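You operate a simulated robot arm through the tools that you are given. There is no shell and no other tool.

You are at the controls of a simulated robot arm. One attempt, no reset.

JOB
Leave the green book in the press overnight, gauge at LIGHT.
Fine: middle of the bed, bed pushed in; no dent in the cover.

Only the result counts: the job must be done as asked and must still hold three seconds after the hand-in. Knocking over, shifting, dropping, spilling or breaking anything else fails it. A push-on lid holds only when it is set on centred and level and pressed home; a screw cap is set on level and turned clockwise until tight.

ROBOT AND FRAMES
A 6-joint arm with a two-finger parallel gripper, fixed in place. Base frame: the origin is at the foot of the arm, x ahead of it, y to its left, z up. Units: mm, rad, N and s.
With the tool pointing down near the work surface it reaches from about 380 to 900 mm from the base axis. Its first joint turns from -2.007 to 2.007 rad. Payload 3.43 kg.
Tool frame: the origin (TCP) lies between the finger pads and is the grasp point; the fingertips stand 34 mm ahead of it; z points along the fingers, y is the line along which they close. Largest opening 128 mm; finger width 24, thickness 12; the body of the gripper, 48 by 130 mm, starts 96 mm behind the TCP.
Orientation is that of the tool frame in the base frame, as a unit quaternion [x, y, z, w]. With the fingers straight down and closing along the base's y, the tool's x points along the base's -x, its y along +y and its z along -z.

CONTROLS
- The arm moves only by the tool apply_moves. Its argument "steps" is one flat list of numbers, 6 for each row, row after row: the shift along the tool's x, y, z in mm, then the turn, a rotation vector about the tool's x, y, z in degrees. In form: [tx, ty, tz, wx, wy, wz, tx, ty, tz, wx, wy, wz, ...]. A call has 1 to 20 rows; each row shifts and turns the commanded pose from where the row before left it, along the tool's axes as they then stand. "gripper" is the closure, from 0 (fully open) to 1 (shut), set as the call begins (left out, the last holds). A row lasts 0.2 s, in which the tool goes at most 50 mm and 0.15 rad; a call with a longer step from one row to the next is refused whole, and so is a gripper value outside its range. Where a pose cannot be reached the arm comes as near as it can. A force on the tool above 40 N (or 10 N above the force at the start of the call, whichever is more), or a blocked arm, ends the call early, and 0.2 s more pass. The fingers move at their own pace (about 108 mm/s each) and stop on an object; they squeeze with about 33 N. The grip force told is the motor's: it shows also when the fingers shut on nothing. Time passes only in rows, and 0.2 s behind the last, so rows that do not move let the fingers close. It gives the time, the measured TCP pose, the force on the tool (base axes), the opening and the grip force at its end, in the units of the frame above (readings bear some noise), with the torque about the TCP (base axes, N m) and any sound that the robot's microphone picked up, and new pictures: "views" is both (left out), scene, wrist or none.
- Cameras (640 x 400 px; columns grow to the right, rows downward): "scene" is fixed at [50.3, -501.3, 1492.7]; the picture's right is [0.78, -0.63, 0.00], its down [-0.21, -0.25, -0.95] and it looks along [0.60, 0.73, -0.33] (base axes); focal length 328 px, centre (320, 200). "wrist" rides on the gripper at [76, -11, -160] in the tool frame; the picture's right is [0.15, 0.99, 0.00], its down [-0.88, 0.13, -0.46] and it looks along [-0.45, 0.07, 0.89] (tool axes); focal length 234 px, centre (320, 200). There is no depth. A picture from a camera that has moved, and an enlarged one, comes with that camera's place and axes in the base frame and with its lens.
- slide_trunk(by): slides the trunk up (or, below 0, down) by that many mm; the arm rides with it, the base frame stays. It gives what a move gives, with no picture.
- inspect(camera, box): a new picture of the part [left, top, right, bottom] of that camera's present view, enlarged. The clock stands still meanwhile.
- close_job(): hands the job in; it is judged then, once.

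Places have to be worked out from the pictures, the camera data and where the tool is seen. Open the gripper and draw the arm clear of the work before you hand the job in, unless the task says otherwise.

The tools are called after "Call:" by a JSON object that holds its "method" and its "body". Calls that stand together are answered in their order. apply_moves: Moves the arm, as the interface text tells. Its arguments: {"type":"object","properties":{"steps":{"type":"array","items":{"type":"number"}},"gripper":{"type":"number"},"views":{"type":"string","enum":["both","scene","wrist","none"]}},"required":["steps"]} The other tools are called the same way: slide_trunk (by) slides the trunk up or down; inspect (camera, box) takes an enlarged picture of a part of a camera's view; close_job () hands the job in.

At the start:

```text
clock: 0.0
tool_pos: [357.7, 319.6, 1376.0]
tool_rot: [0.0, 1.0, 0.0, 0.0]
ft_force: [-0.4, -0.3, 0.7]
ft_torque: [-0.02, -0.03, 0.0]
width: 128.2
grip_force: 0.0
trunk travel left (down, up): [-550.0, 240.0]
```

scene: 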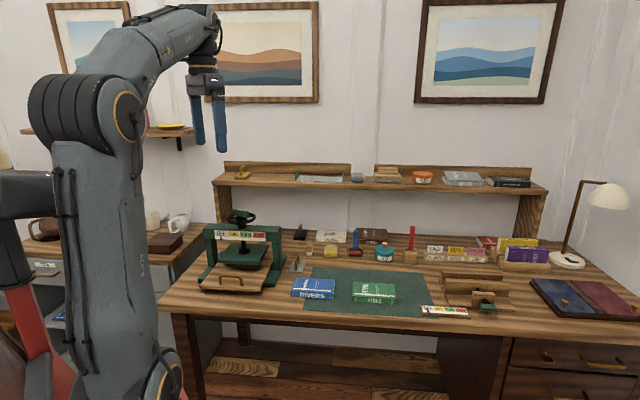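
wrist: 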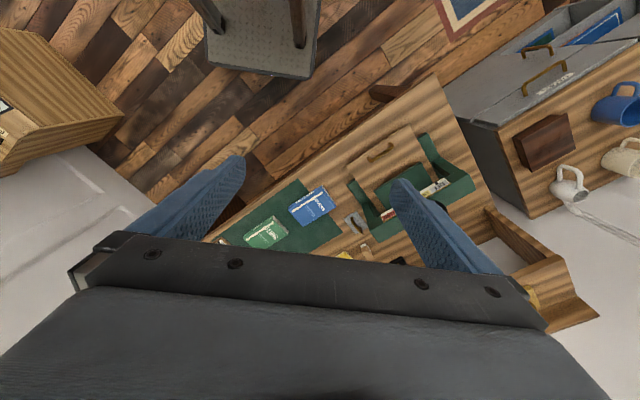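

The scene shows a book press at the left of the desk, with a blue book and a green book on a green mat. I'll enlarge the relevant parts before moving.

Call:
{"method": "inspect", "body": {"camera": "scene", "box": [190, 200, 310, 300]}}

Call:
{"method": "inspect", "body": {"camera": "scene", "box": [280, 250, 500, 330]}}

Call:
{"method": "inspect", "body": {"camera": "wrist", "box": [200, 100, 500, 280]}}

```text
4.00 times, centred on (250, 250) of scene
camera zoom: at [50.3, -501.3, 1492.7], right [0.78, -0.63, 0.0], down [-0.21, -0.25, -0.95], along [0.6, 0.73, -0.33], focal length 1311 px, centre (600, 0)
```

zoom: 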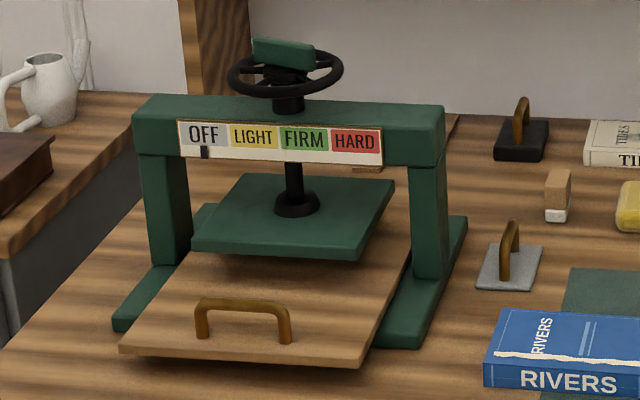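

```text
2.91 times, centred on (390, 290) of scene
camera zoom: at [50.3, -501.3, 1492.7], right [0.78, -0.63, 0.0], down [-0.21, -0.25, -0.95], along [0.6, 0.73, -0.33], focal length 954 px, centre (116, -62)
```

zoom: 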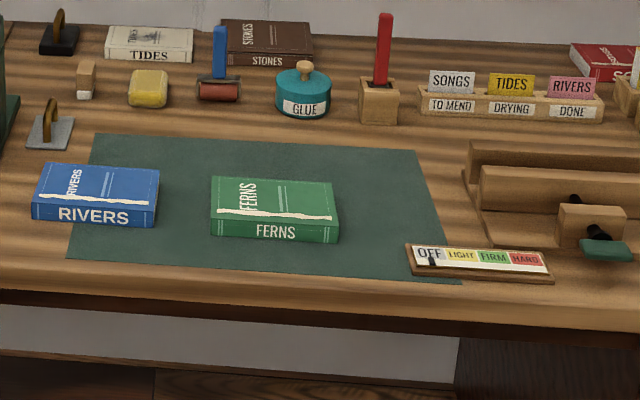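

```text
2.13 times, centred on (350, 190) of wrist
camera zoom: at [283.2, 308.0, 1537.4], right [-0.15, 0.99, 0.0], down [0.88, 0.13, 0.46], along [0.45, 0.07, -0.89], focal length 500 px, centre (256, 221)
```

zoom: 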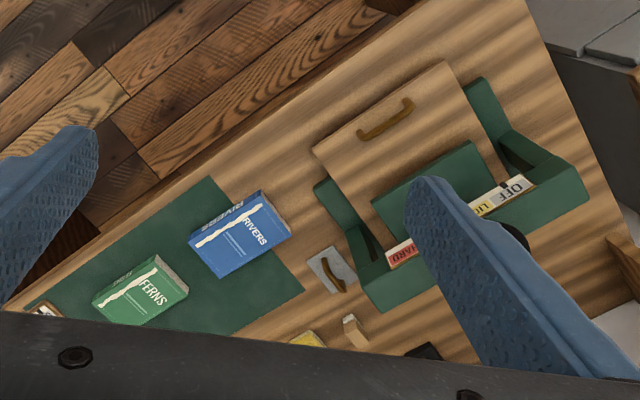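

The press (bed drawn out, gauge at OFF) is around (500, 600), the green FERNS book about (866, 176, 750), and the desk is turned roughly 41° from the base. I'll yaw the tool to face the desk squarely and look again.

Call:
{"method": "apply_moves", "body": {"steps": [0, 0, 0, 0, 0, -8.2, 0, 0, 0, 0, 0, -8.2, 0, 0, 0, 0, 0, -8.2, 0, 0, 0, 0, 0, -8.2, 0, 0, 0, 0, 0, -8.2], "views": "wrist"}}

```text
clock: 1.2
tool_pos: [358.6, 319.5, 1377.0]
tool_rot: [-0.351, 0.936, 0.0, 0.0]
ft_force: [0.5, 0.4, -0.1]
ft_torque: [-0.02, -0.03, -0.01]
width: 127.8
grip_force: 0.1
trunk travel left (down, up): [-550.0, 240.0]
camera wrist: at [309.5, 261.1, 1537.5], right [-0.76, 0.65, 0.0], down [0.58, 0.68, 0.46], along [0.3, 0.35, -0.89], focal length 234 px, centre (320, 200)
```

wrist: 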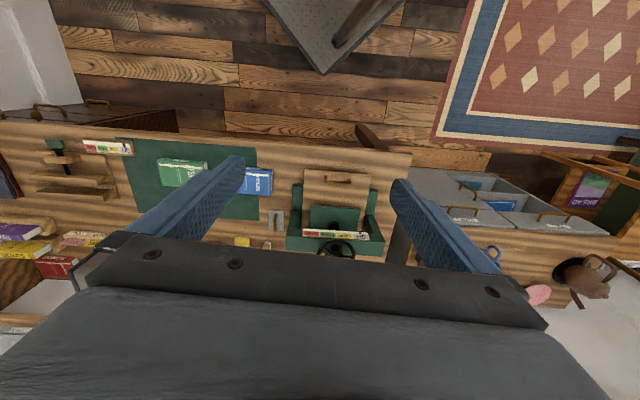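

Now the wrist camera faces the desk nearly square. I'll enlarge the press and the books.

Call:
{"method": "inspect", "body": {"camera": "wrist", "box": [250, 150, 410, 270]}}

Call:
{"method": "inspect", "body": {"camera": "wrist", "box": [120, 120, 290, 250]}}

Call:
{"method": "inspect", "body": {"camera": "wrist", "box": [0, 120, 140, 240]}}

Call:
{"method": "inspect", "body": {"camera": "scene", "box": [200, 205, 290, 265]}}

Call:
{"method": "inspect", "body": {"camera": "scene", "box": [340, 270, 410, 315]}}

```text
3.33 times, centred on (330, 210) of wrist
camera zoom: at [309.5, 261.1, 1537.5], right [-0.76, 0.65, 0.0], down [0.58, 0.68, 0.46], along [0.3, 0.35, -0.89], focal length 781 px, centre (287, 167)
```

zoom: 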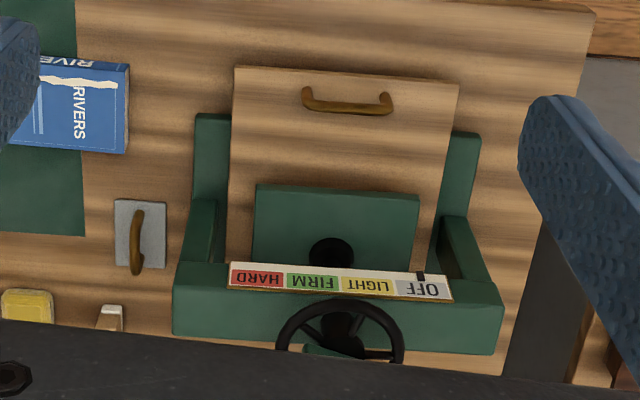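

```text
3.08 times, centred on (205, 185) of wrist
camera zoom: at [309.5, 261.1, 1537.5], right [-0.76, 0.65, 0.0], down [0.58, 0.68, 0.46], along [0.3, 0.35, -0.89], focal length 720 px, centre (674, 246)
```

zoom: 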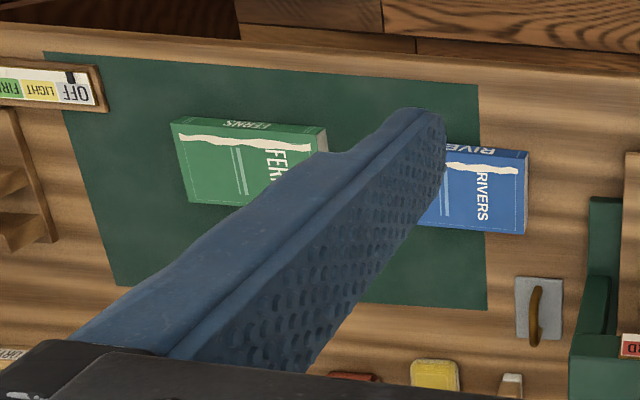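

```text
3.33 times, centred on (70, 180) of wrist
camera zoom: at [309.5, 261.1, 1537.5], right [-0.76, 0.65, 0.0], down [0.58, 0.68, 0.46], along [0.3, 0.35, -0.89], focal length 781 px, centre (1153, 267)
```

zoom: 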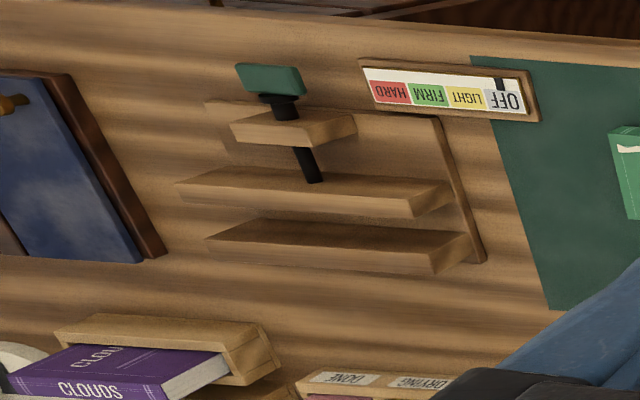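

```text
6.67 times, centred on (245, 235) of scene
camera zoom: at [50.3, -501.3, 1492.7], right [0.78, -0.63, 0.0], down [-0.21, -0.25, -0.95], along [0.6, 0.73, -0.33], focal length 2186 px, centre (820, -33)
```

zoom: 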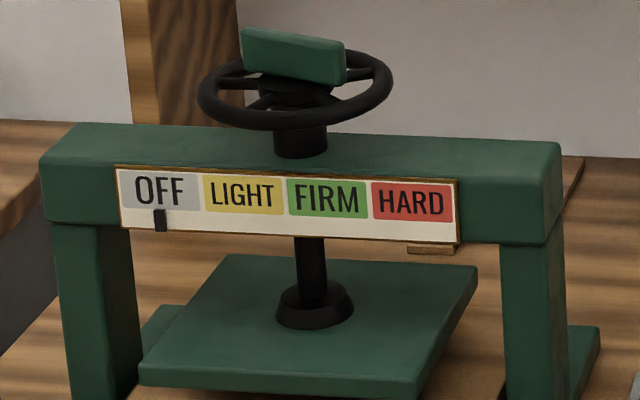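

```text
8.89 times, centred on (375, 292) of scene
camera zoom: at [50.3, -501.3, 1492.7], right [0.78, -0.63, 0.0], down [-0.21, -0.25, -0.95], along [0.6, 0.73, -0.33], focal length 2914 px, centre (-169, -622)
```

zoom: 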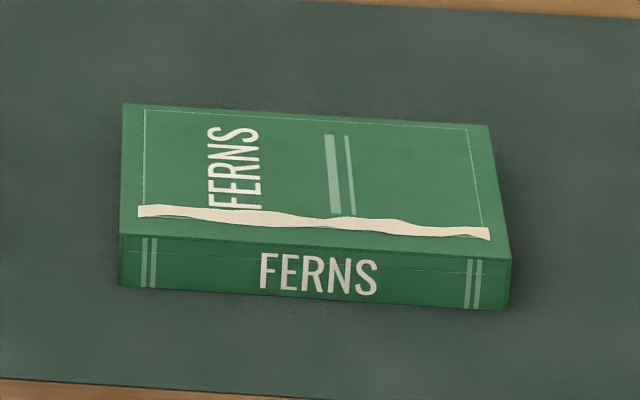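

The press has an OFF/LIGHT/FIRM/HARD gauge, a handwheel with a green grip block, and a bed drawn out towards me; FERNS lies square to the desk. I'll lower the trunk part way to bring the arm to working height, then look from closer.

Call:
{"method": "slide_trunk", "body": {"by": -250}}

```text
clock: 3.8
tool_pos: [358.7, 319.3, 1126.1]
tool_rot: [-0.35, 0.937, 0.0, 0.0]
ft_force: [-0.2, 0.1, 0.4]
ft_torque: [-0.01, 0.0, -0.01]
width: 128.2
grip_force: 0.1
trunk travel left (down, up): [-300.0, 490.0]
```

I'm now at z 1126; I'll shift about 80 mm left to line up with the press, square the yaw to the desk, and look at the press from closer.

Call:
{"method": "apply_moves", "body": {"steps": [0, 41, 0, 0, 0, -3.5, 0, 41, 0, 0, 0, 0], "views": "both"}}

Call:
{"method": "inspect", "body": {"camera": "wrist", "box": [200, 60, 440, 260]}}

```text
clock: 4.4
tool_pos: [305.4, 377.4, 1128.2]
tool_rot: [-0.379, 0.926, -0.001, 0.0]
ft_force: [0.0, -0.2, -0.6]
ft_torque: [0.04, 0.01, 0.0]
width: 128.0
grip_force: 0.1
trunk travel left (down, up): [-300.0, 490.0]
camera wrist: at [258.0, 318.5, 1288.4], right [-0.8, 0.6, 0.0], down [0.54, 0.71, 0.46], along [0.28, 0.36, -0.89], focal length 234 px, centre (320, 200)
```

scene: 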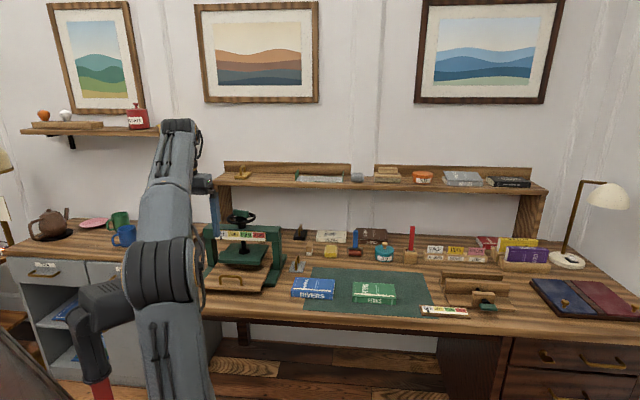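
wrist: 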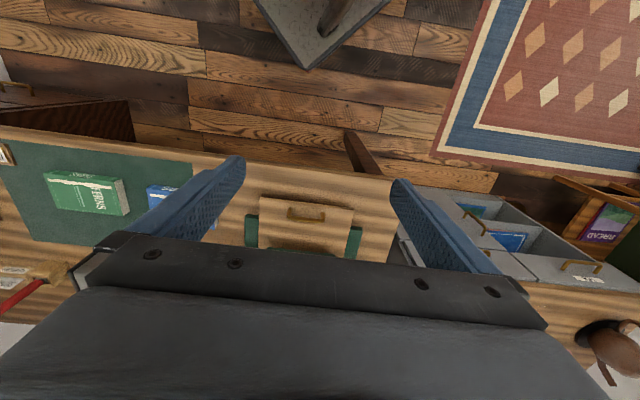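

```text
2.00 times, centred on (320, 160) of wrist
camera zoom: at [258.0, 318.5, 1288.4], right [-0.8, 0.6, 0.0], down [0.54, 0.71, 0.46], along [0.28, 0.36, -0.89], focal length 468 px, centre (320, 280)
```

zoom: 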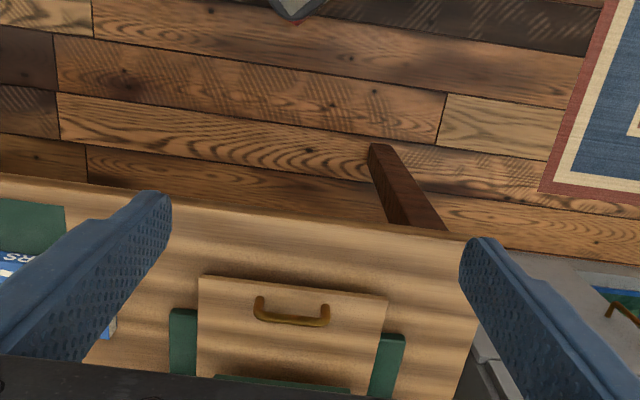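

The bed's front edge runs at 45° in the base frame, centred near (450, 515) at z≈780 and about 235 mm wide. Now I'll move right in front of the green book to measure it.

Call:
{"method": "apply_moves", "body": {"steps": [-2, -45, 0, 0, 0, 0, -2, -45, 0, 0, 0, 0, -2, -45, 0, 0, 0, 0, -2, -45, 0, 0, 0, 0, -2, -45, 0, 0, 0, 0, -2, -45, 0, 0, 0, 0, -2, -45, 0, 0, 0, 0, -2, -45, 0, 0, 0, 0, -2, -45, 0, 0, 0, 0, -2, -45, 0, 0, 0, 0, -2, -45, 0, 0, 0, 0, -2, -45, 0, 0, 0, -0.5], "views": "both"}}

Call:
{"method": "inspect", "body": {"camera": "wrist", "box": [220, 60, 420, 240]}}

```text
clock: 7.0
tool_pos: [696.8, 12.6, 1122.7]
tool_rot: [-0.383, 0.924, 0.0, 0.003]
ft_force: [-0.2, 0.2, 0.4]
ft_torque: [-0.03, -0.03, 0.02]
width: 127.9
grip_force: 0.0
out of reach, approached as far as the arm can: row 12
trunk travel left (down, up): [-300.0, 490.0]
camera wrist: at [651.5, -49.1, 1283.4], right [-0.8, 0.6, 0.0], down [0.53, 0.72, 0.46], along [0.28, 0.37, -0.89], focal length 234 px, centre (320, 200)
```

scene: 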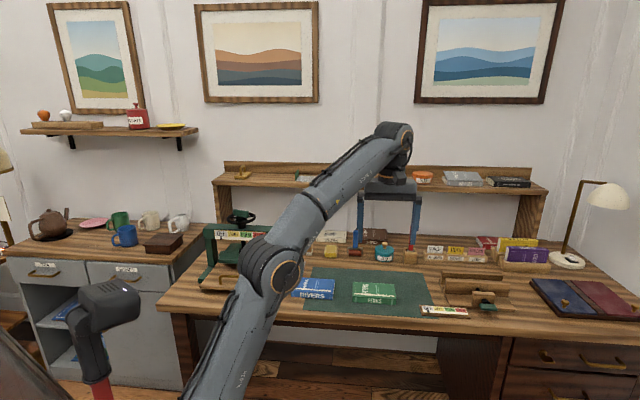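
wrist: 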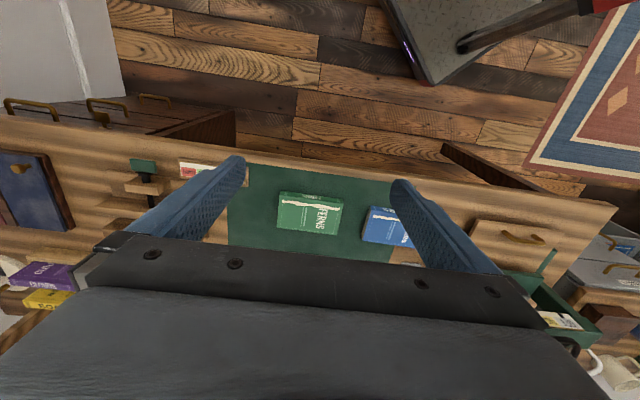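

```text
2.22 times, centred on (320, 150) of wrist
camera zoom: at [651.5, -49.1, 1283.4], right [-0.8, 0.6, 0.0], down [0.53, 0.72, 0.46], along [0.28, 0.37, -0.89], focal length 520 px, centre (320, 311)
```

zoom: 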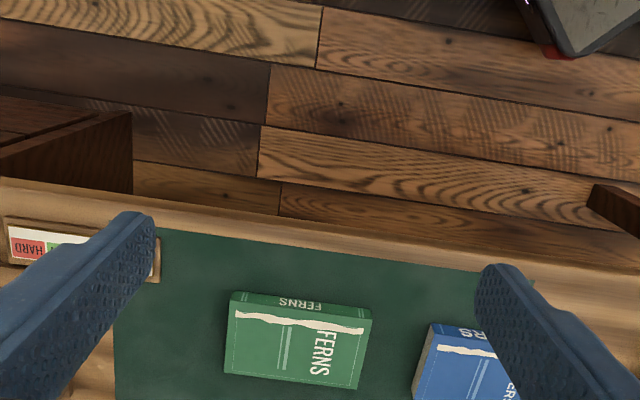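

FERNS measures roughly 160 × 86 mm lying with its spine towards me, centred near (870, 187), top about z 765. Before handling it I want to know the press geometry, so I'll lower the trunk more and then go back and look at the press from a flatter angle.

Call:
{"method": "slide_trunk", "body": {"by": -150}}

Call:
{"method": "apply_moves", "body": {"steps": [2, 45, 0, 0, 0, 0, 2, 45, 0, 0, 0, 0, 2, 45, 0, 0, 0, 0, 2, 45, 0, 0, 0, 0, 2, 45, 0, 0, 0, 0, 2, 45, 0, 0, 0, 0, 2, 45, 0, 0, 0, 0, 2, 45, 0, 0, 0, 0, 2, 45, 0, 0, 0, 0, 2, 45, 0, 0, 0, 0, 2, 45, 0, 0, 0, 0, 2, 45, 0, 0, 0, 0], "views": "both"}}

```text
clock: 8.7
tool_pos: [694.3, 10.2, 971.3]
tool_rot: [-0.383, 0.924, 0.0, 0.0]
ft_force: [-0.1, 0.6, -0.1]
ft_torque: [0.04, 0.0, 0.01]
width: 127.8
grip_force: 0.0
trunk travel left (down, up): [-150.0, 640.0]
```

```text
clock: 11.3
tool_pos: [298.4, 375.5, 970.4]
tool_rot: [-0.382, 0.924, -0.001, 0.0]
ft_force: [0.5, 0.2, 0.4]
ft_torque: [0.01, 0.0, -0.01]
width: 127.9
grip_force: 0.0
trunk travel left (down, up): [-150.0, 640.0]
camera wrist: at [251.6, 314.1, 1131.7], right [-0.8, 0.6, 0.0], down [0.53, 0.71, 0.46], along [0.27, 0.37, -0.89], focal length 234 px, centre (320, 200)
```

scene: 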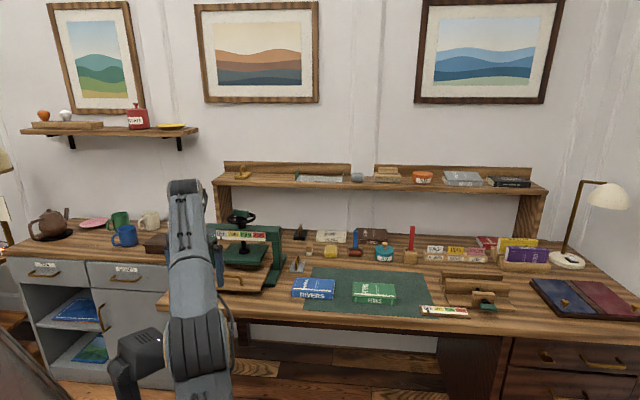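
wrist: 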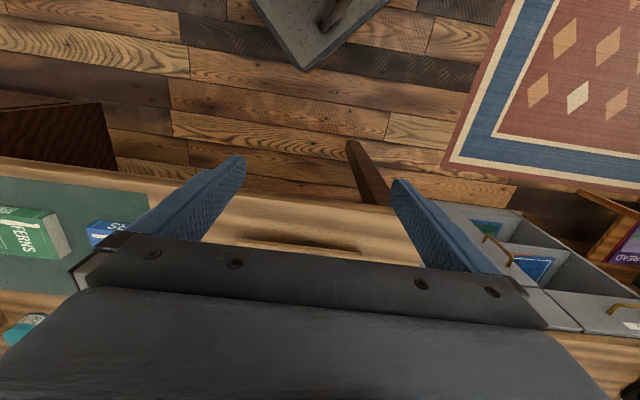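

I'll tilt the tool about 48° so the wrist camera looks flatter towards the press, showing the bed, platen gap and gauge.

Call:
{"method": "apply_moves", "body": {"steps": [0, 0, 0, 0, -8, 0, 0, 0, 0, 0, -8, 0, 0, 0, 0, 0, -8, 0, 0, 0, 0, 0, -8, 0, 0, 0, 0, 0, -8, 0, 0, 0, 0, 0, -8, 0], "views": "both"}}

Call:
{"method": "inspect", "body": {"camera": "wrist", "box": [200, 60, 440, 260]}}

```text
clock: 12.7
tool_pos: [300.8, 448.9, 996.2]
tool_rot: [-0.348, 0.844, 0.154, 0.376]
ft_force: [-0.1, -0.6, -0.3]
ft_torque: [0.03, 0.0, 0.0]
width: 127.7
grip_force: 0.0
out of reach, approached as far as the arm can: row 4, 5, 6
trunk travel left (down, up): [-150.0, 640.0]
camera wrist: at [187.8, 320.3, 1047.4], right [-0.77, 0.63, -0.11], down [0.08, 0.27, 0.96], along [0.64, 0.73, -0.26], focal length 234 px, centre (320, 200)
```

scene: 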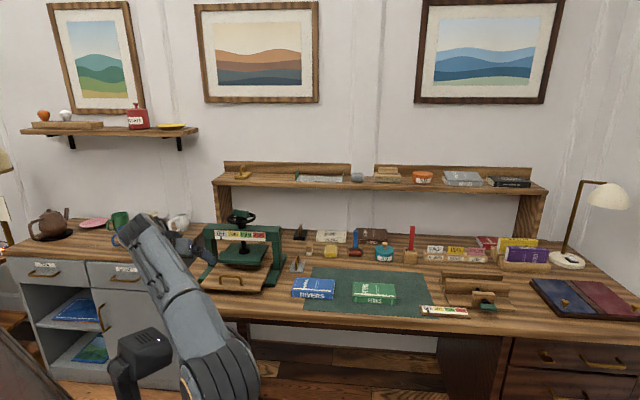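
wrist: 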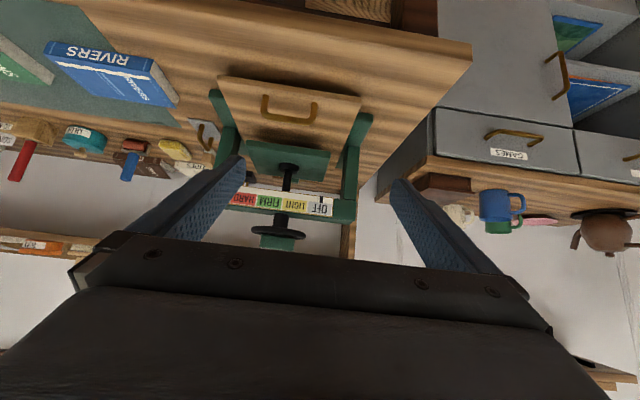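

```text
2.00 times, centred on (320, 160) of wrist
camera zoom: at [187.8, 320.3, 1047.4], right [-0.77, 0.63, -0.11], down [0.08, 0.27, 0.96], along [0.64, 0.73, -0.26], focal length 468 px, centre (320, 280)
```

zoom: 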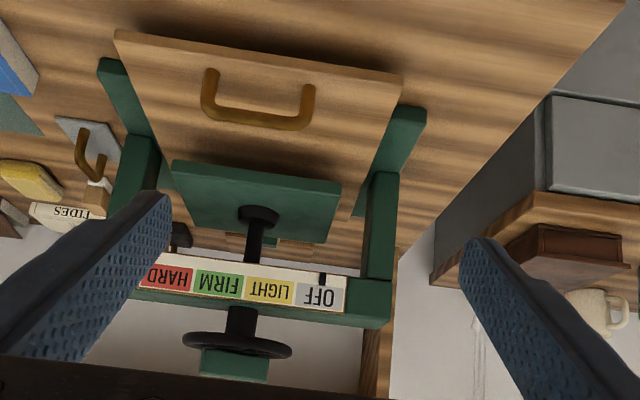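

From here the bed edge comes out at (534,436)–(367,596), z≈779, matching the earlier estimate. I'll enlarge the platen, gauge and gap further.

Call:
{"method": "inspect", "body": {"camera": "wrist", "box": [245, 120, 375, 205]}}

Call:
{"method": "inspect", "body": {"camera": "scene", "box": [195, 205, 295, 300]}}

Call:
{"method": "inspect", "body": {"camera": "wrist", "box": [240, 185, 370, 270]}}

```text
4.71 times, centred on (310, 162) of wrist
camera zoom: at [187.8, 320.3, 1047.4], right [-0.77, 0.63, -0.11], down [0.08, 0.27, 0.96], along [0.64, 0.73, -0.26], focal length 1102 px, centre (367, 376)
```

zoom: 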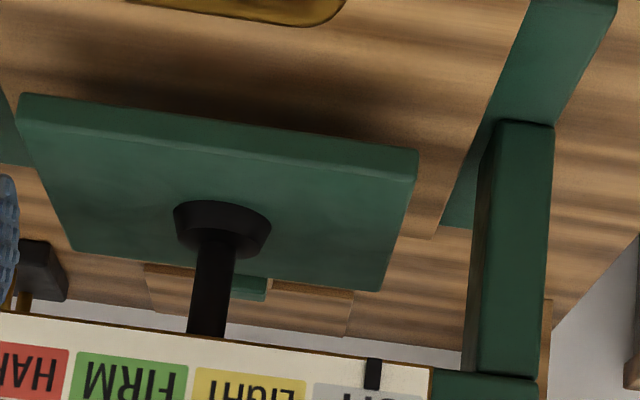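

```text
4.21 times, centred on (245, 252) of scene
camera zoom: at [50.3, -501.3, 1492.7], right [0.78, -0.63, 0.0], down [-0.21, -0.25, -0.95], along [0.6, 0.73, -0.33], focal length 1380 px, centre (636, -21)
```

zoom: 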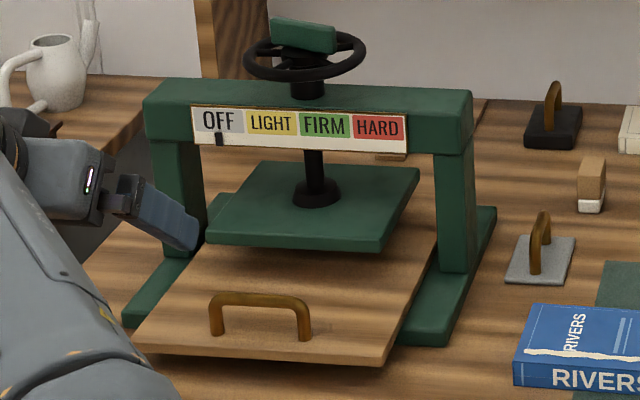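

```text
4.71 times, centred on (305, 228) of wrist
camera zoom: at [187.8, 320.3, 1047.4], right [-0.77, 0.63, -0.11], down [0.08, 0.27, 0.96], along [0.64, 0.73, -0.26], focal length 1102 px, centre (391, 71)
```

zoom: 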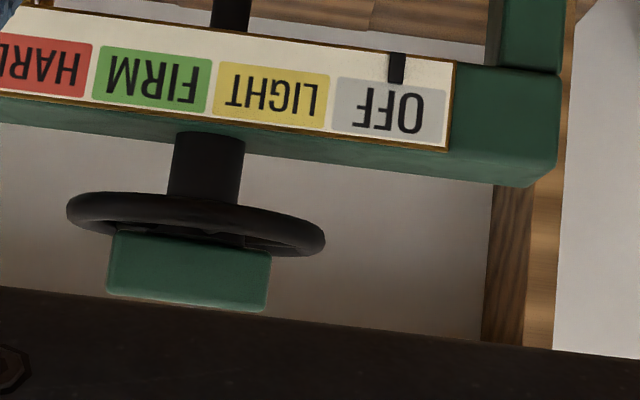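

Triangulating: the screw axis is near (572, 641), wheel rim z≈995, green grip block centre about (573, 643, 1016), bed top z≈780, handle bar near depth 714 mm along the desk axis and z≈818. I need to know where the bed's back end is (in or out now), so I'll zoom in on the gaps beside the platen.

Call:
{"method": "inspect", "body": {"camera": "scene", "box": [240, 230, 285, 275]}}

Call:
{"method": "inspect", "body": {"camera": "wrist", "box": [315, 130, 365, 180]}}

Call:
{"method": "inspect", "body": {"camera": "wrist", "box": [205, 60, 385, 180]}}

```text
8.89 times, centred on (262, 252) of scene
camera zoom: at [50.3, -501.3, 1492.7], right [0.78, -0.63, 0.0], down [-0.21, -0.25, -0.95], along [0.6, 0.73, -0.33], focal length 2914 px, centre (831, -267)
```

zoom: 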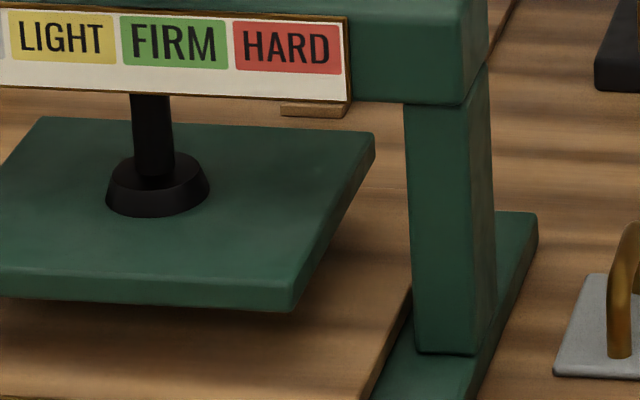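

```text
8.00 times, centred on (340, 155) of wrist
camera zoom: at [187.8, 320.3, 1047.4], right [-0.77, 0.63, -0.11], down [0.08, 0.27, 0.96], along [0.64, 0.73, -0.26], focal length 1873 px, centre (160, 560)
```

zoom: 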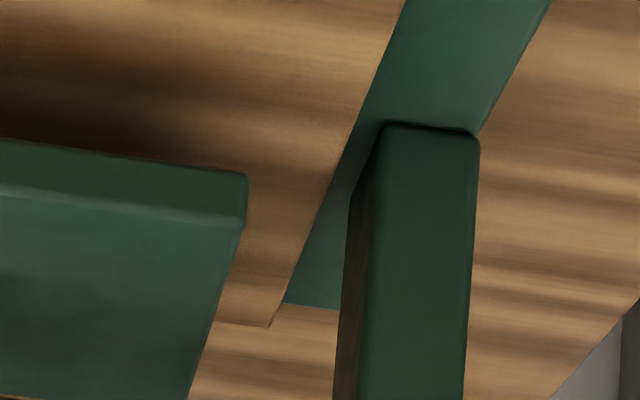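

```text
3.33 times, centred on (295, 120) of wrist
camera zoom: at [187.8, 320.3, 1047.4], right [-0.77, 0.63, -0.11], down [0.08, 0.27, 0.96], along [0.64, 0.73, -0.26], focal length 781 px, centre (403, 467)
```

zoom: 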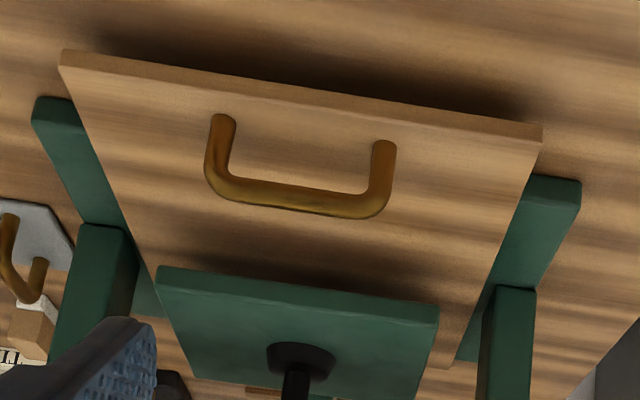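

The bed's back corner is visible at about depth 998 mm while its front is at 680, so the bed lies almost centred under the platen and must be drawn out to load. I'll straighten the tool, yaw it 90° so the fingers close along the desk's depth, and come above the handle with fingers part closed.

Call:
{"method": "apply_moves", "body": {"steps": [0, 0, 0, 0, 8, 0, 0, 0, 0, 0, 8, 0, 0, 0, 0, 0, 8, 0, 0, 0, 0, 0, 8, 0, 0, 0, 0, 0, 8, 0, 0, 0, 0, 0, 8, 0], "gripper": 0.6, "views": "none"}}

Call:
{"method": "apply_moves", "body": {"steps": [0, 0, 0, 0, 0, 8.2, 0, 0, 0, 0, 0, 8.2, 0, 0, 0, 0, 0, 8.2, 0, 0, 0, 0, 0, 8.2, 0, 0, 0, 0, 0, 8.2, 0, 0, 0, 0, 0, 8.2, 0, 0, 0, 0, 0, 8.2, 0, 0, 0, 0, 0, 8.2, 0, 0, 0, 0, 0, 8.2, 0, 0, 0, 0, 0, 8.2, 0, 0, 0, 0, 0, 8], "views": "both"}}

```text
clock: 14.1
tool_pos: [298.6, 448.6, 996.0]
tool_rot: [-0.383, 0.924, 0.0, 0.0]
ft_force: [0.0, -0.8, -0.3]
ft_torque: [0.02, -0.04, -0.01]
width: 51.2
grip_force: 0.0
trunk travel left (down, up): [-150.0, 640.0]
```

```text
clock: 16.5
tool_pos: [299.6, 448.5, 995.8]
tool_rot: [0.384, 0.923, 0.0, -0.001]
ft_force: [-0.5, -0.1, 0.1]
ft_torque: [-0.01, 0.01, 0.02]
width: 51.1
grip_force: 0.0
trunk travel left (down, up): [-150.0, 640.0]
camera wrist: at [238.4, 493.9, 1156.1], right [0.6, 0.8, 0.0], down [0.71, -0.53, 0.46], along [0.37, -0.27, -0.89], focal length 234 px, centre (320, 200)
```

scene: 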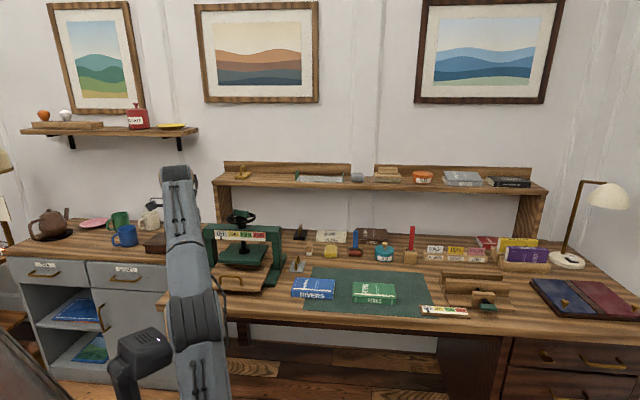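
wrist: 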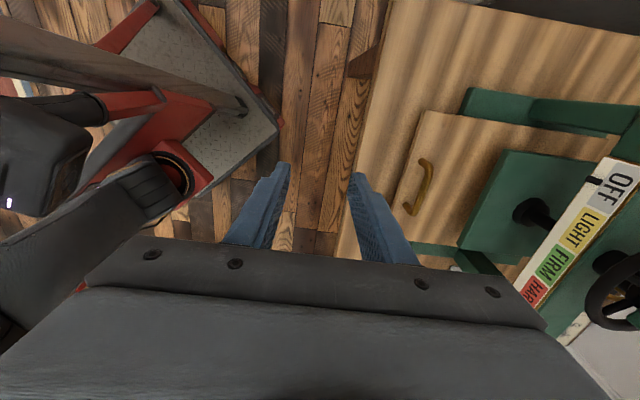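

This view looks down on the press from its left side. I'll enlarge it to refine the handle, platen and wheel positions before descending.

Call:
{"method": "inspect", "body": {"camera": "wrist", "box": [380, 60, 640, 240]}}

```text
2.22 times, centred on (510, 150) of wrist
camera zoom: at [238.4, 493.9, 1156.1], right [0.6, 0.8, 0.0], down [0.71, -0.53, 0.46], along [0.37, -0.27, -0.89], focal length 520 px, centre (-102, 311)
```

zoom: 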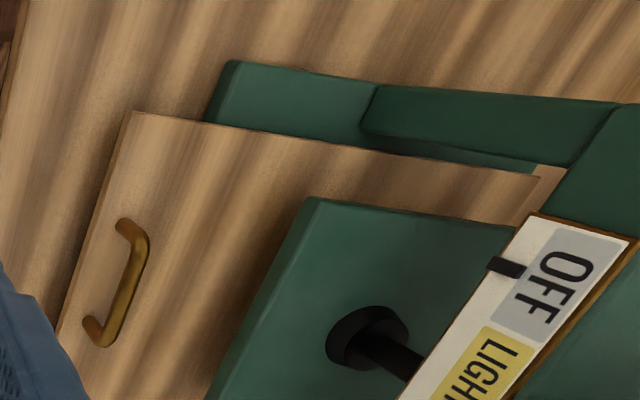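

Bed back-left corner is at depth ≈985, so the bed is about 300 × 230 mm with its middle near depth 833; the handle is at depth ≈706, u≈-46. I'll move above the handle.

Call:
{"method": "apply_moves", "body": {"steps": [-11.7, 35.6, 10, 0, 0, 0, -11.7, 35.6, 10, 0, 0, 0, -11.8, 35.6, 10, 0, 0, 0, -11.8, 35.6, 10, 0, 0, 0, -11.7, 35.8, 10, 0, 0, 0], "views": "both"}}

Call:
{"method": "inspect", "body": {"camera": "wrist", "box": [200, 60, 440, 260]}}

Call:
{"method": "inspect", "body": {"camera": "scene", "box": [180, 180, 310, 300]}}

```text
clock: 17.7
tool_pos: [466.8, 531.3, 946.6]
tool_rot: [0.383, 0.924, 0.002, 0.001]
ft_force: [-0.6, -0.1, 0.4]
ft_torque: [0.08, -0.06, 0.01]
width: 51.3
grip_force: 0.0
trunk travel left (down, up): [-150.0, 640.0]
camera wrist: at [405.9, 576.8, 1106.1], right [0.6, 0.8, 0.0], down [0.71, -0.53, 0.46], along [0.37, -0.27, -0.89], focal length 234 px, centre (320, 200)
```

scene: 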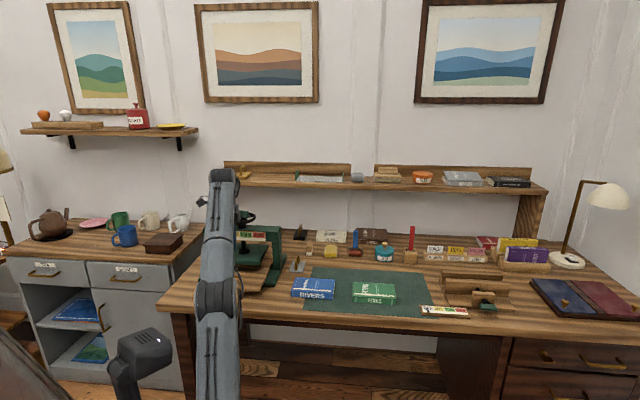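
wrist: 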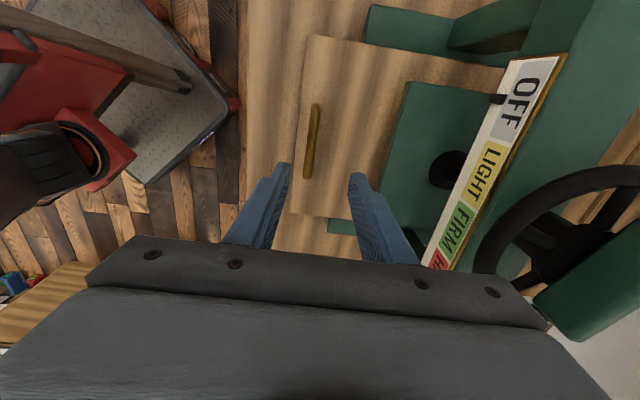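

```text
2.00 times, centred on (320, 160) of wrist
camera zoom: at [405.9, 576.8, 1106.1], right [0.6, 0.8, 0.0], down [0.71, -0.53, 0.46], along [0.37, -0.27, -0.89], focal length 468 px, centre (320, 280)
```

zoom: 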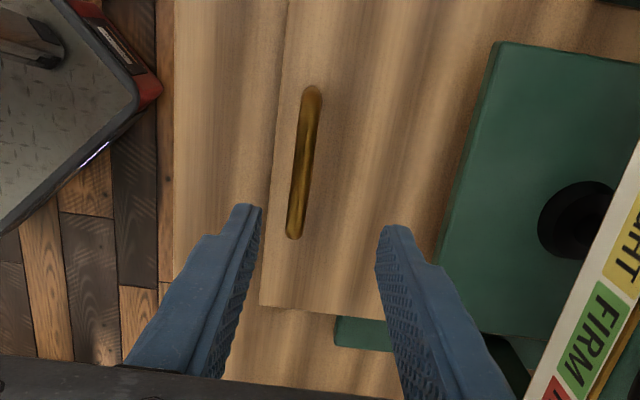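

```text
3.33 times, centred on (245, 240) of scene
camera zoom: at [50.3, -501.3, 1492.7], right [0.78, -0.63, 0.0], down [-0.21, -0.25, -0.95], along [0.6, 0.73, -0.33], focal length 1093 px, centre (570, 67)
```

zoom: 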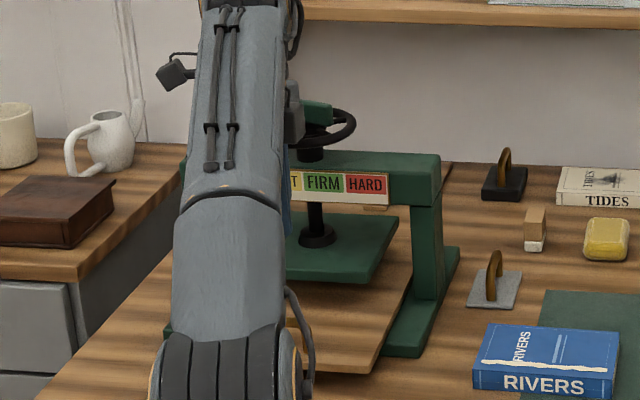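

The handle bar shows about 11 mm nearer to me than the finger mid-plane, so I shift by that and lower the fingers around the bar, tips staying above the bed.

Call:
{"method": "apply_moves", "body": {"steps": [6, -11, 0, 0, 0, 0, 0, 0, 30, 0, 0, 0, 0, 0, 30, 0, 0, 0, 0, 0, 30, 0, 0, 0, 0, 0, 30, 0, 0, 0], "views": "wrist"}}

Call:
{"method": "inspect", "body": {"camera": "wrist", "box": [220, 80, 420, 240]}}

```text
clock: 18.9
tool_pos: [455.2, 529.0, 828.2]
tool_rot: [0.383, 0.924, 0.003, 0.0]
ft_force: [-0.1, 0.3, 16.8]
ft_torque: [0.3, -0.43, -0.02]
width: 51.6
grip_force: 0.5
trunk travel left (down, up): [-150.0, 640.0]
camera wrist: at [393.8, 574.4, 988.3], right [0.6, 0.8, 0.01], down [0.71, -0.53, 0.46], along [0.37, -0.27, -0.89], focal length 234 px, centre (320, 200)
```

wrist: 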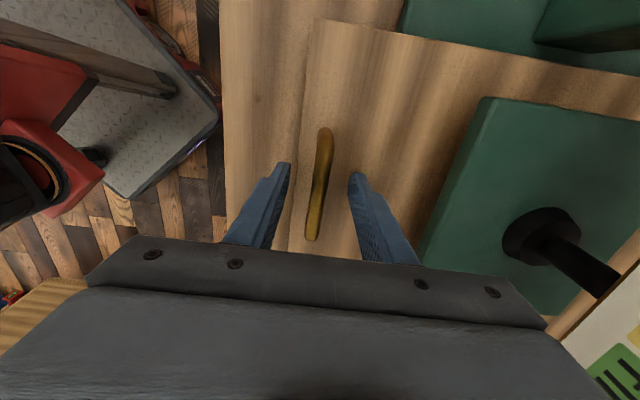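

```text
2.50 times, centred on (320, 160) of wrist
camera zoom: at [393.8, 574.4, 988.3], right [0.6, 0.8, 0.01], down [0.71, -0.53, 0.46], along [0.37, -0.27, -0.89], focal length 585 px, centre (320, 300)
```

zoom: 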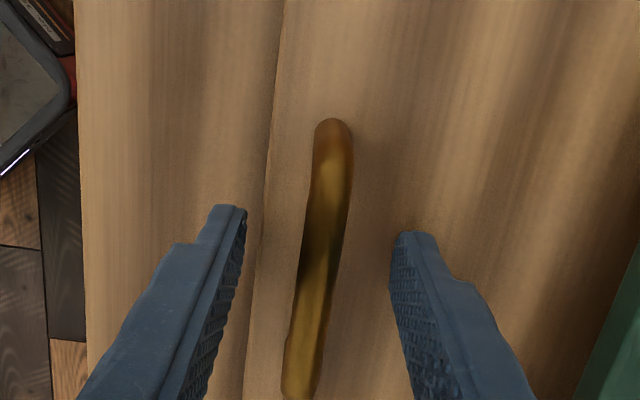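

The far fingertip has touched the bed (17 N up), which puts the bed top at z≈794. I'll lift 4 mm to free it and close the fingers on the handle bar.

Call:
{"method": "apply_moves", "body": {"steps": [0, 0, -4, 0, 0, 0, 0, 0, -1, 0, 0, 0], "views": "none"}}

Call:
{"method": "apply_moves", "body": {"steps": [0, 0, 0, 0, 0, 0, 0, 0, 0, 0, 0, 0, 0, 0, 0, 0, 0, 0], "gripper": 1, "views": "wrist"}}

```text
clock: 19.5
tool_pos: [455.4, 528.2, 829.1]
tool_rot: [0.382, 0.924, 0.0, 0.001]
ft_force: [-1.3, 0.2, 0.5]
ft_torque: [-0.02, 0.0, 0.0]
width: 51.2
grip_force: 0.0
trunk travel left (down, up): [-150.0, 640.0]
```

```text
clock: 20.3
tool_pos: [456.0, 528.1, 829.6]
tool_rot: [0.383, 0.924, 0.0, 0.0]
ft_force: [-8.9, -10.4, -6.1]
ft_torque: [0.02, 0.08, -0.01]
width: 11.7
grip_force: 45.2
trunk travel left (down, up): [-150.0, 640.0]
camera wrist: at [393.9, 574.0, 990.2], right [0.6, 0.8, 0.0], down [0.72, -0.53, 0.46], along [0.36, -0.27, -0.89], focal length 234 px, centre (320, 200)
```

wrist: 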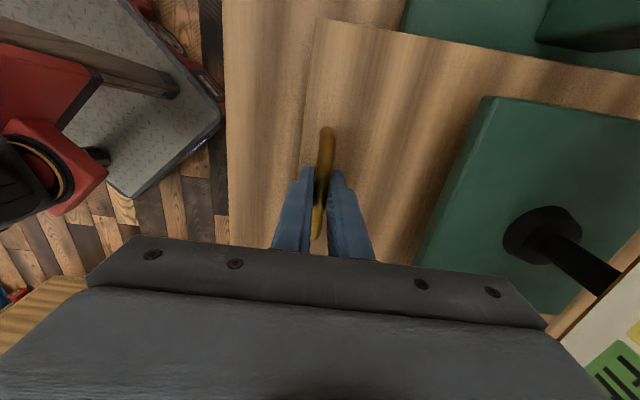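

The bar is gripped (11.7 mm). I'll pull the bed towards me along the desk's depth axis, first 100 mm.

Call:
{"method": "apply_moves", "body": {"steps": [0, -10, 0, 0, 0, 0, 0, -15, 0, 0, 0, 0, 0, -15, 0, 0, 0, 0, 0, -20, 0, 0, 0, 0, 0, -20, 0, 0, 0, 0, 0, -20, 0, 0, 0, 0], "views": "both"}}

```text
clock: 21.7
tool_pos: [383.9, 457.9, 829.0]
tool_rot: [0.383, 0.924, -0.001, 0.0]
ft_force: [6.2, -5.4, -26.4]
ft_torque: [0.32, 0.34, 0.0]
width: 11.7
grip_force: 44.7
trunk travel left (down, up): [-150.0, 640.0]
camera wrist: at [323.6, 503.8, 990.2], right [0.6, 0.8, 0.0], down [0.72, -0.53, 0.46], along [0.36, -0.27, -0.89], focal length 234 px, centre (320, 200)
```

scene: 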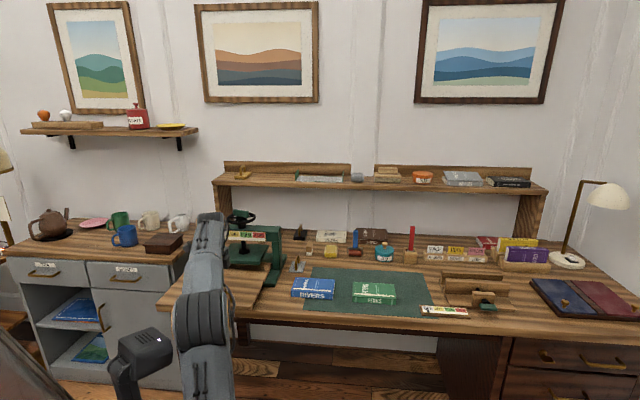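
wrist: 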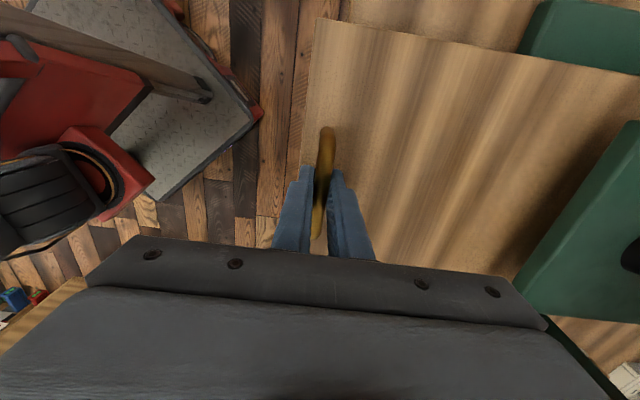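

The bed slid out 100 mm with the handle; there is a 26 N downward pull on the tool. I'll ease down slightly to see whether that is just my height offset or the bed's weight.

Call:
{"method": "apply_moves", "body": {"steps": [0, 0, 1, 0, 0, 0, 0, 0, 0, 0, 0, 0], "views": "none"}}

Call:
{"method": "inspect", "body": {"camera": "scene", "box": [150, 200, 330, 330]}}

```text
clock: 22.3
tool_pos: [384.7, 457.5, 830.0]
tool_rot: [0.383, 0.924, -0.001, 0.001]
ft_force: [6.2, -7.8, -20.7]
ft_torque: [-0.56, -0.58, 0.08]
width: 11.7
grip_force: 45.1
trunk travel left (down, up): [-150.0, 640.0]
```

```text
3.08 times, centred on (240, 265) of scene
camera zoom: at [50.3, -501.3, 1492.7], right [0.78, -0.63, 0.0], down [-0.21, -0.25, -0.95], along [0.6, 0.73, -0.33], focal length 1009 px, centre (566, 0)
```

zoom: 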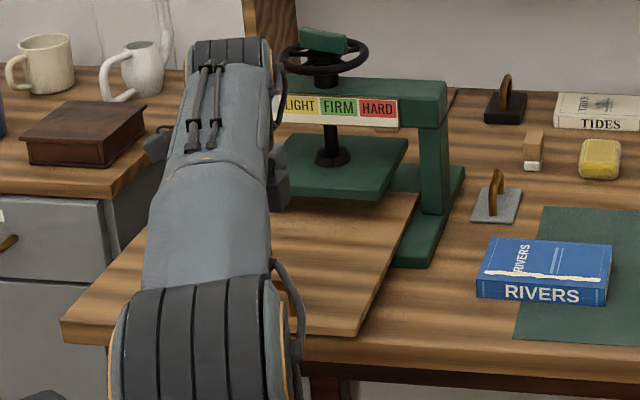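

Easing down 1 mm dropped the pull by about 6 N, so it's only a height offset; the bed is guided. I'll ease down 3 mm more and pull on another 50 mm.

Call:
{"method": "apply_moves", "body": {"steps": [0, 0, 3, 0, 0, 0, 0, -10, 0, 0, 0, 0, 0, -15, 0, 0, 0, 0, 0, -15, 0, 0, 0, 0, 0, -10, 0, 0, 0, 0, 0, 0, 0, 0, 0, 0], "views": "both"}}

```text
clock: 23.5
tool_pos: [352.4, 426.3, 830.6]
tool_rot: [0.383, 0.924, 0.004, 0.001]
ft_force: [4.4, -3.6, 9.4]
ft_torque: [0.43, 0.38, -0.02]
width: 11.7
grip_force: 45.2
trunk travel left (down, up): [-150.0, 640.0]
stopped in row 5: the force on the tool passed its limit at 42 N (the readings are from after the stop); the commanded pose is now the measured one
camera wrist: at [291.3, 470.8, 990.3], right [0.6, 0.8, 0.01], down [0.71, -0.53, 0.45], along [0.37, -0.27, -0.89], focal length 234 px, centre (320, 200)
```

scene: 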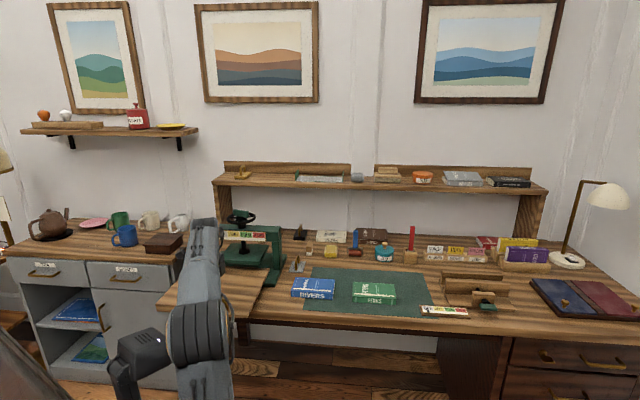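
wrist: 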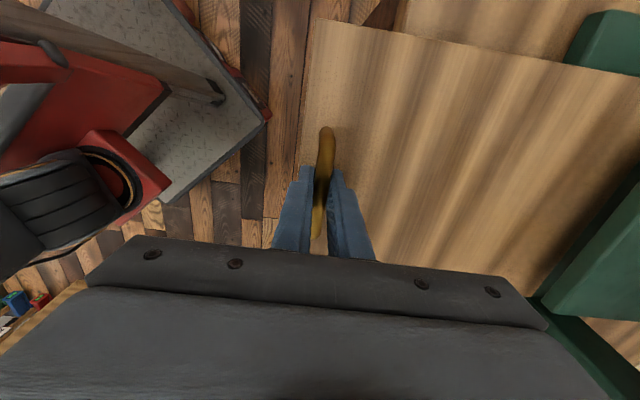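

The bed met its end stop after about 145 mm of travel; handle is now at depth ≈551. I'll release it, rise, and back off to see the bed.

Call:
{"method": "apply_moves", "body": {"steps": [0, 0, -1, 0, 0, 0, 0, 0, 0, 0, 0, 0], "gripper": 0.6, "views": "none"}}

Call:
{"method": "apply_moves", "body": {"steps": [0, 0, -20, 0, 0, 0, 0, 0, -40, 0, 0, 0, 0, 0, -45, 0, 0, 0, 0, 0, -45, 0, 0, 0, 30, 20, -20, 0, 0, 0, 30, 20, -20, 0, 0, 0, 30, 20, 0, 0, 0, 0], "views": "both"}}

Call:
{"method": "inspect", "body": {"camera": "wrist", "box": [180, 0, 500, 250]}}

```text
clock: 24.1
tool_pos: [352.7, 425.6, 829.9]
tool_rot: [0.383, 0.924, 0.003, 0.0]
ft_force: [0.0, 0.4, -0.6]
ft_torque: [-0.02, 0.0, 0.0]
width: 51.3
grip_force: 0.0
trunk travel left (down, up): [-150.0, 640.0]
```

```text
clock: 25.7
tool_pos: [326.9, 518.2, 986.7]
tool_rot: [0.382, 0.924, 0.006, 0.0]
ft_force: [-0.5, -0.6, 1.0]
ft_torque: [0.04, 0.0, 0.02]
width: 51.1
grip_force: 0.1
out of reach, approached as far as the arm can: row 6, 7
trunk travel left (down, up): [-150.0, 640.0]
camera wrist: at [264.5, 562.2, 1147.8], right [0.6, 0.8, 0.01], down [0.71, -0.54, 0.45], along [0.37, -0.26, -0.89], focal length 234 px, centre (320, 200)
```

scene: 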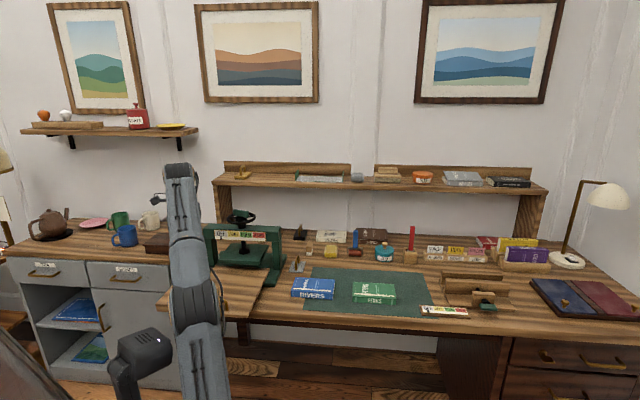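
wrist: 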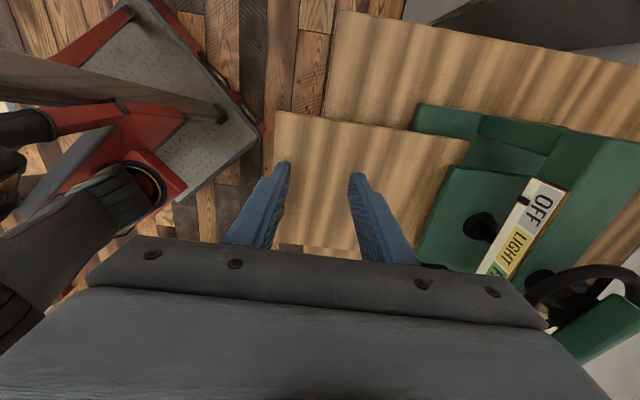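

```text
1.60 times, centred on (340, 125) of wrist
camera zoom: at [264.5, 562.2, 1147.8], right [0.6, 0.8, 0.01], down [0.71, -0.54, 0.45], along [0.37, -0.26, -0.89], focal length 375 px, centre (288, 320)
```

zoom: 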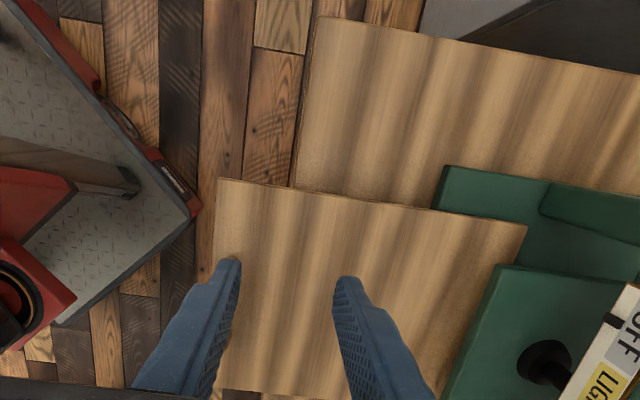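

The bed, now out, spans depth ≈531–823, so its middle is at depth ≈677, u≈-50, i.e. about (444, 514) at z 794. Next I'll carry the open gripper sideways at low height towards the green book.

Call:
{"method": "apply_moves", "body": {"steps": [-10, 0, 20, 0.64, 0, 0, -44, 0, 20, 0, 0, 0, -44, 0, 20, 0, 0, 0, -44, 0, 20, 0, 0, 0, -44, 0, 6, 0, 0, 0, -44, 0, 0, 0, 0, 0, -44, 0, 0, 0, 0, 0, -44, 0, 0, 0, 0, 0, -44, 0, 0, 0, 0, 0, -44, 0, 0, 0, 0, 0, -44, 0, 0, 0, 0, 0, -44, 0, 0, 0, 0, 0, -44, 0, 0, 0, 0, 0, -44, 0, 0, 0, 0, 0, -34, 0, 0, 0, 0, 0], "gripper": 0, "views": "both"}}

```text
clock: 28.9
tool_pos: [760.8, 83.7, 900.2]
tool_rot: [0.382, 0.924, -0.002, -0.002]
ft_force: [0.0, 0.6, 1.0]
ft_torque: [0.01, -0.01, 0.01]
width: 128.0
grip_force: 0.0
trunk travel left (down, up): [-150.0, 640.0]
camera wrist: at [701.4, 129.1, 1061.0], right [0.6, 0.8, -0.01], down [0.72, -0.53, 0.45], along [0.36, -0.27, -0.89], focal length 234 px, centre (320, 200)
```

scene: 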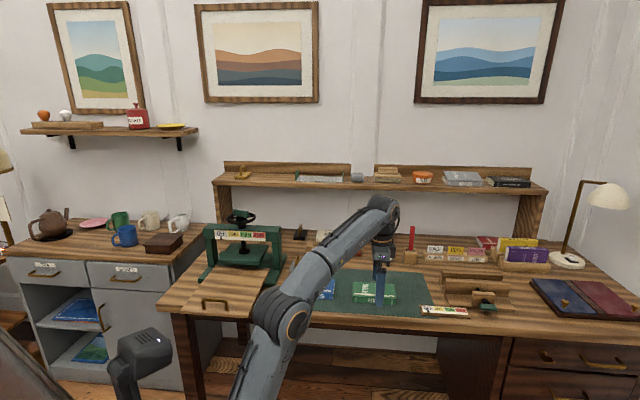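
wrist: 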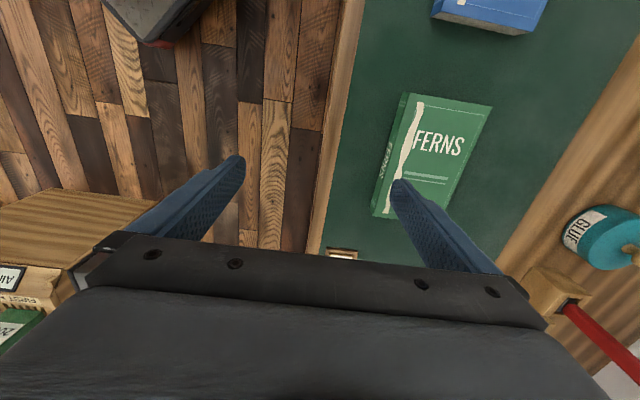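

The bed is clearly out in the scene view, and FERNS is well in view. I'll enlarge it to measure the book.

Call:
{"method": "inspect", "body": {"camera": "wrist", "box": [320, 60, 520, 240]}}

Call:
{"method": "inspect", "body": {"camera": "scene", "box": [150, 200, 300, 330]}}

```text
2.22 times, centred on (420, 150) of wrist
camera zoom: at [701.4, 129.1, 1061.0], right [0.6, 0.8, -0.01], down [0.72, -0.53, 0.45], along [0.36, -0.27, -0.89], focal length 520 px, centre (98, 311)
```

zoom: 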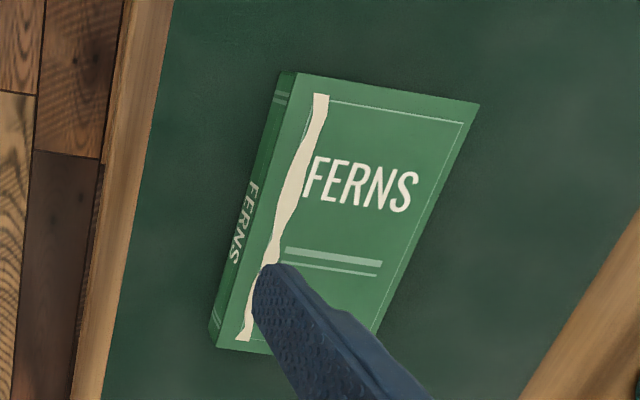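

```text
3.08 times, centred on (225, 265) of scene
camera zoom: at [50.3, -501.3, 1492.7], right [0.78, -0.63, 0.0], down [-0.21, -0.25, -0.95], along [0.6, 0.73, -0.33], focal length 1009 px, centre (612, 0)
```

zoom: 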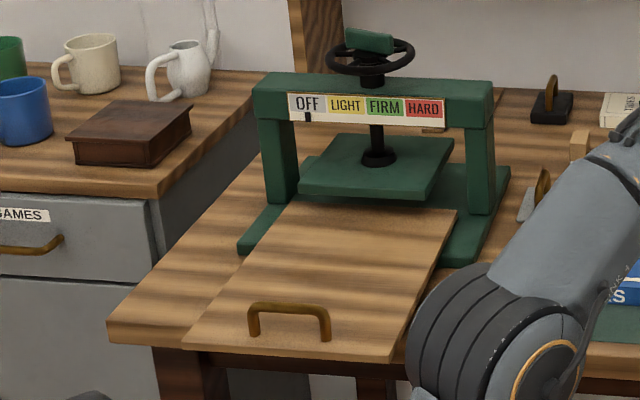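

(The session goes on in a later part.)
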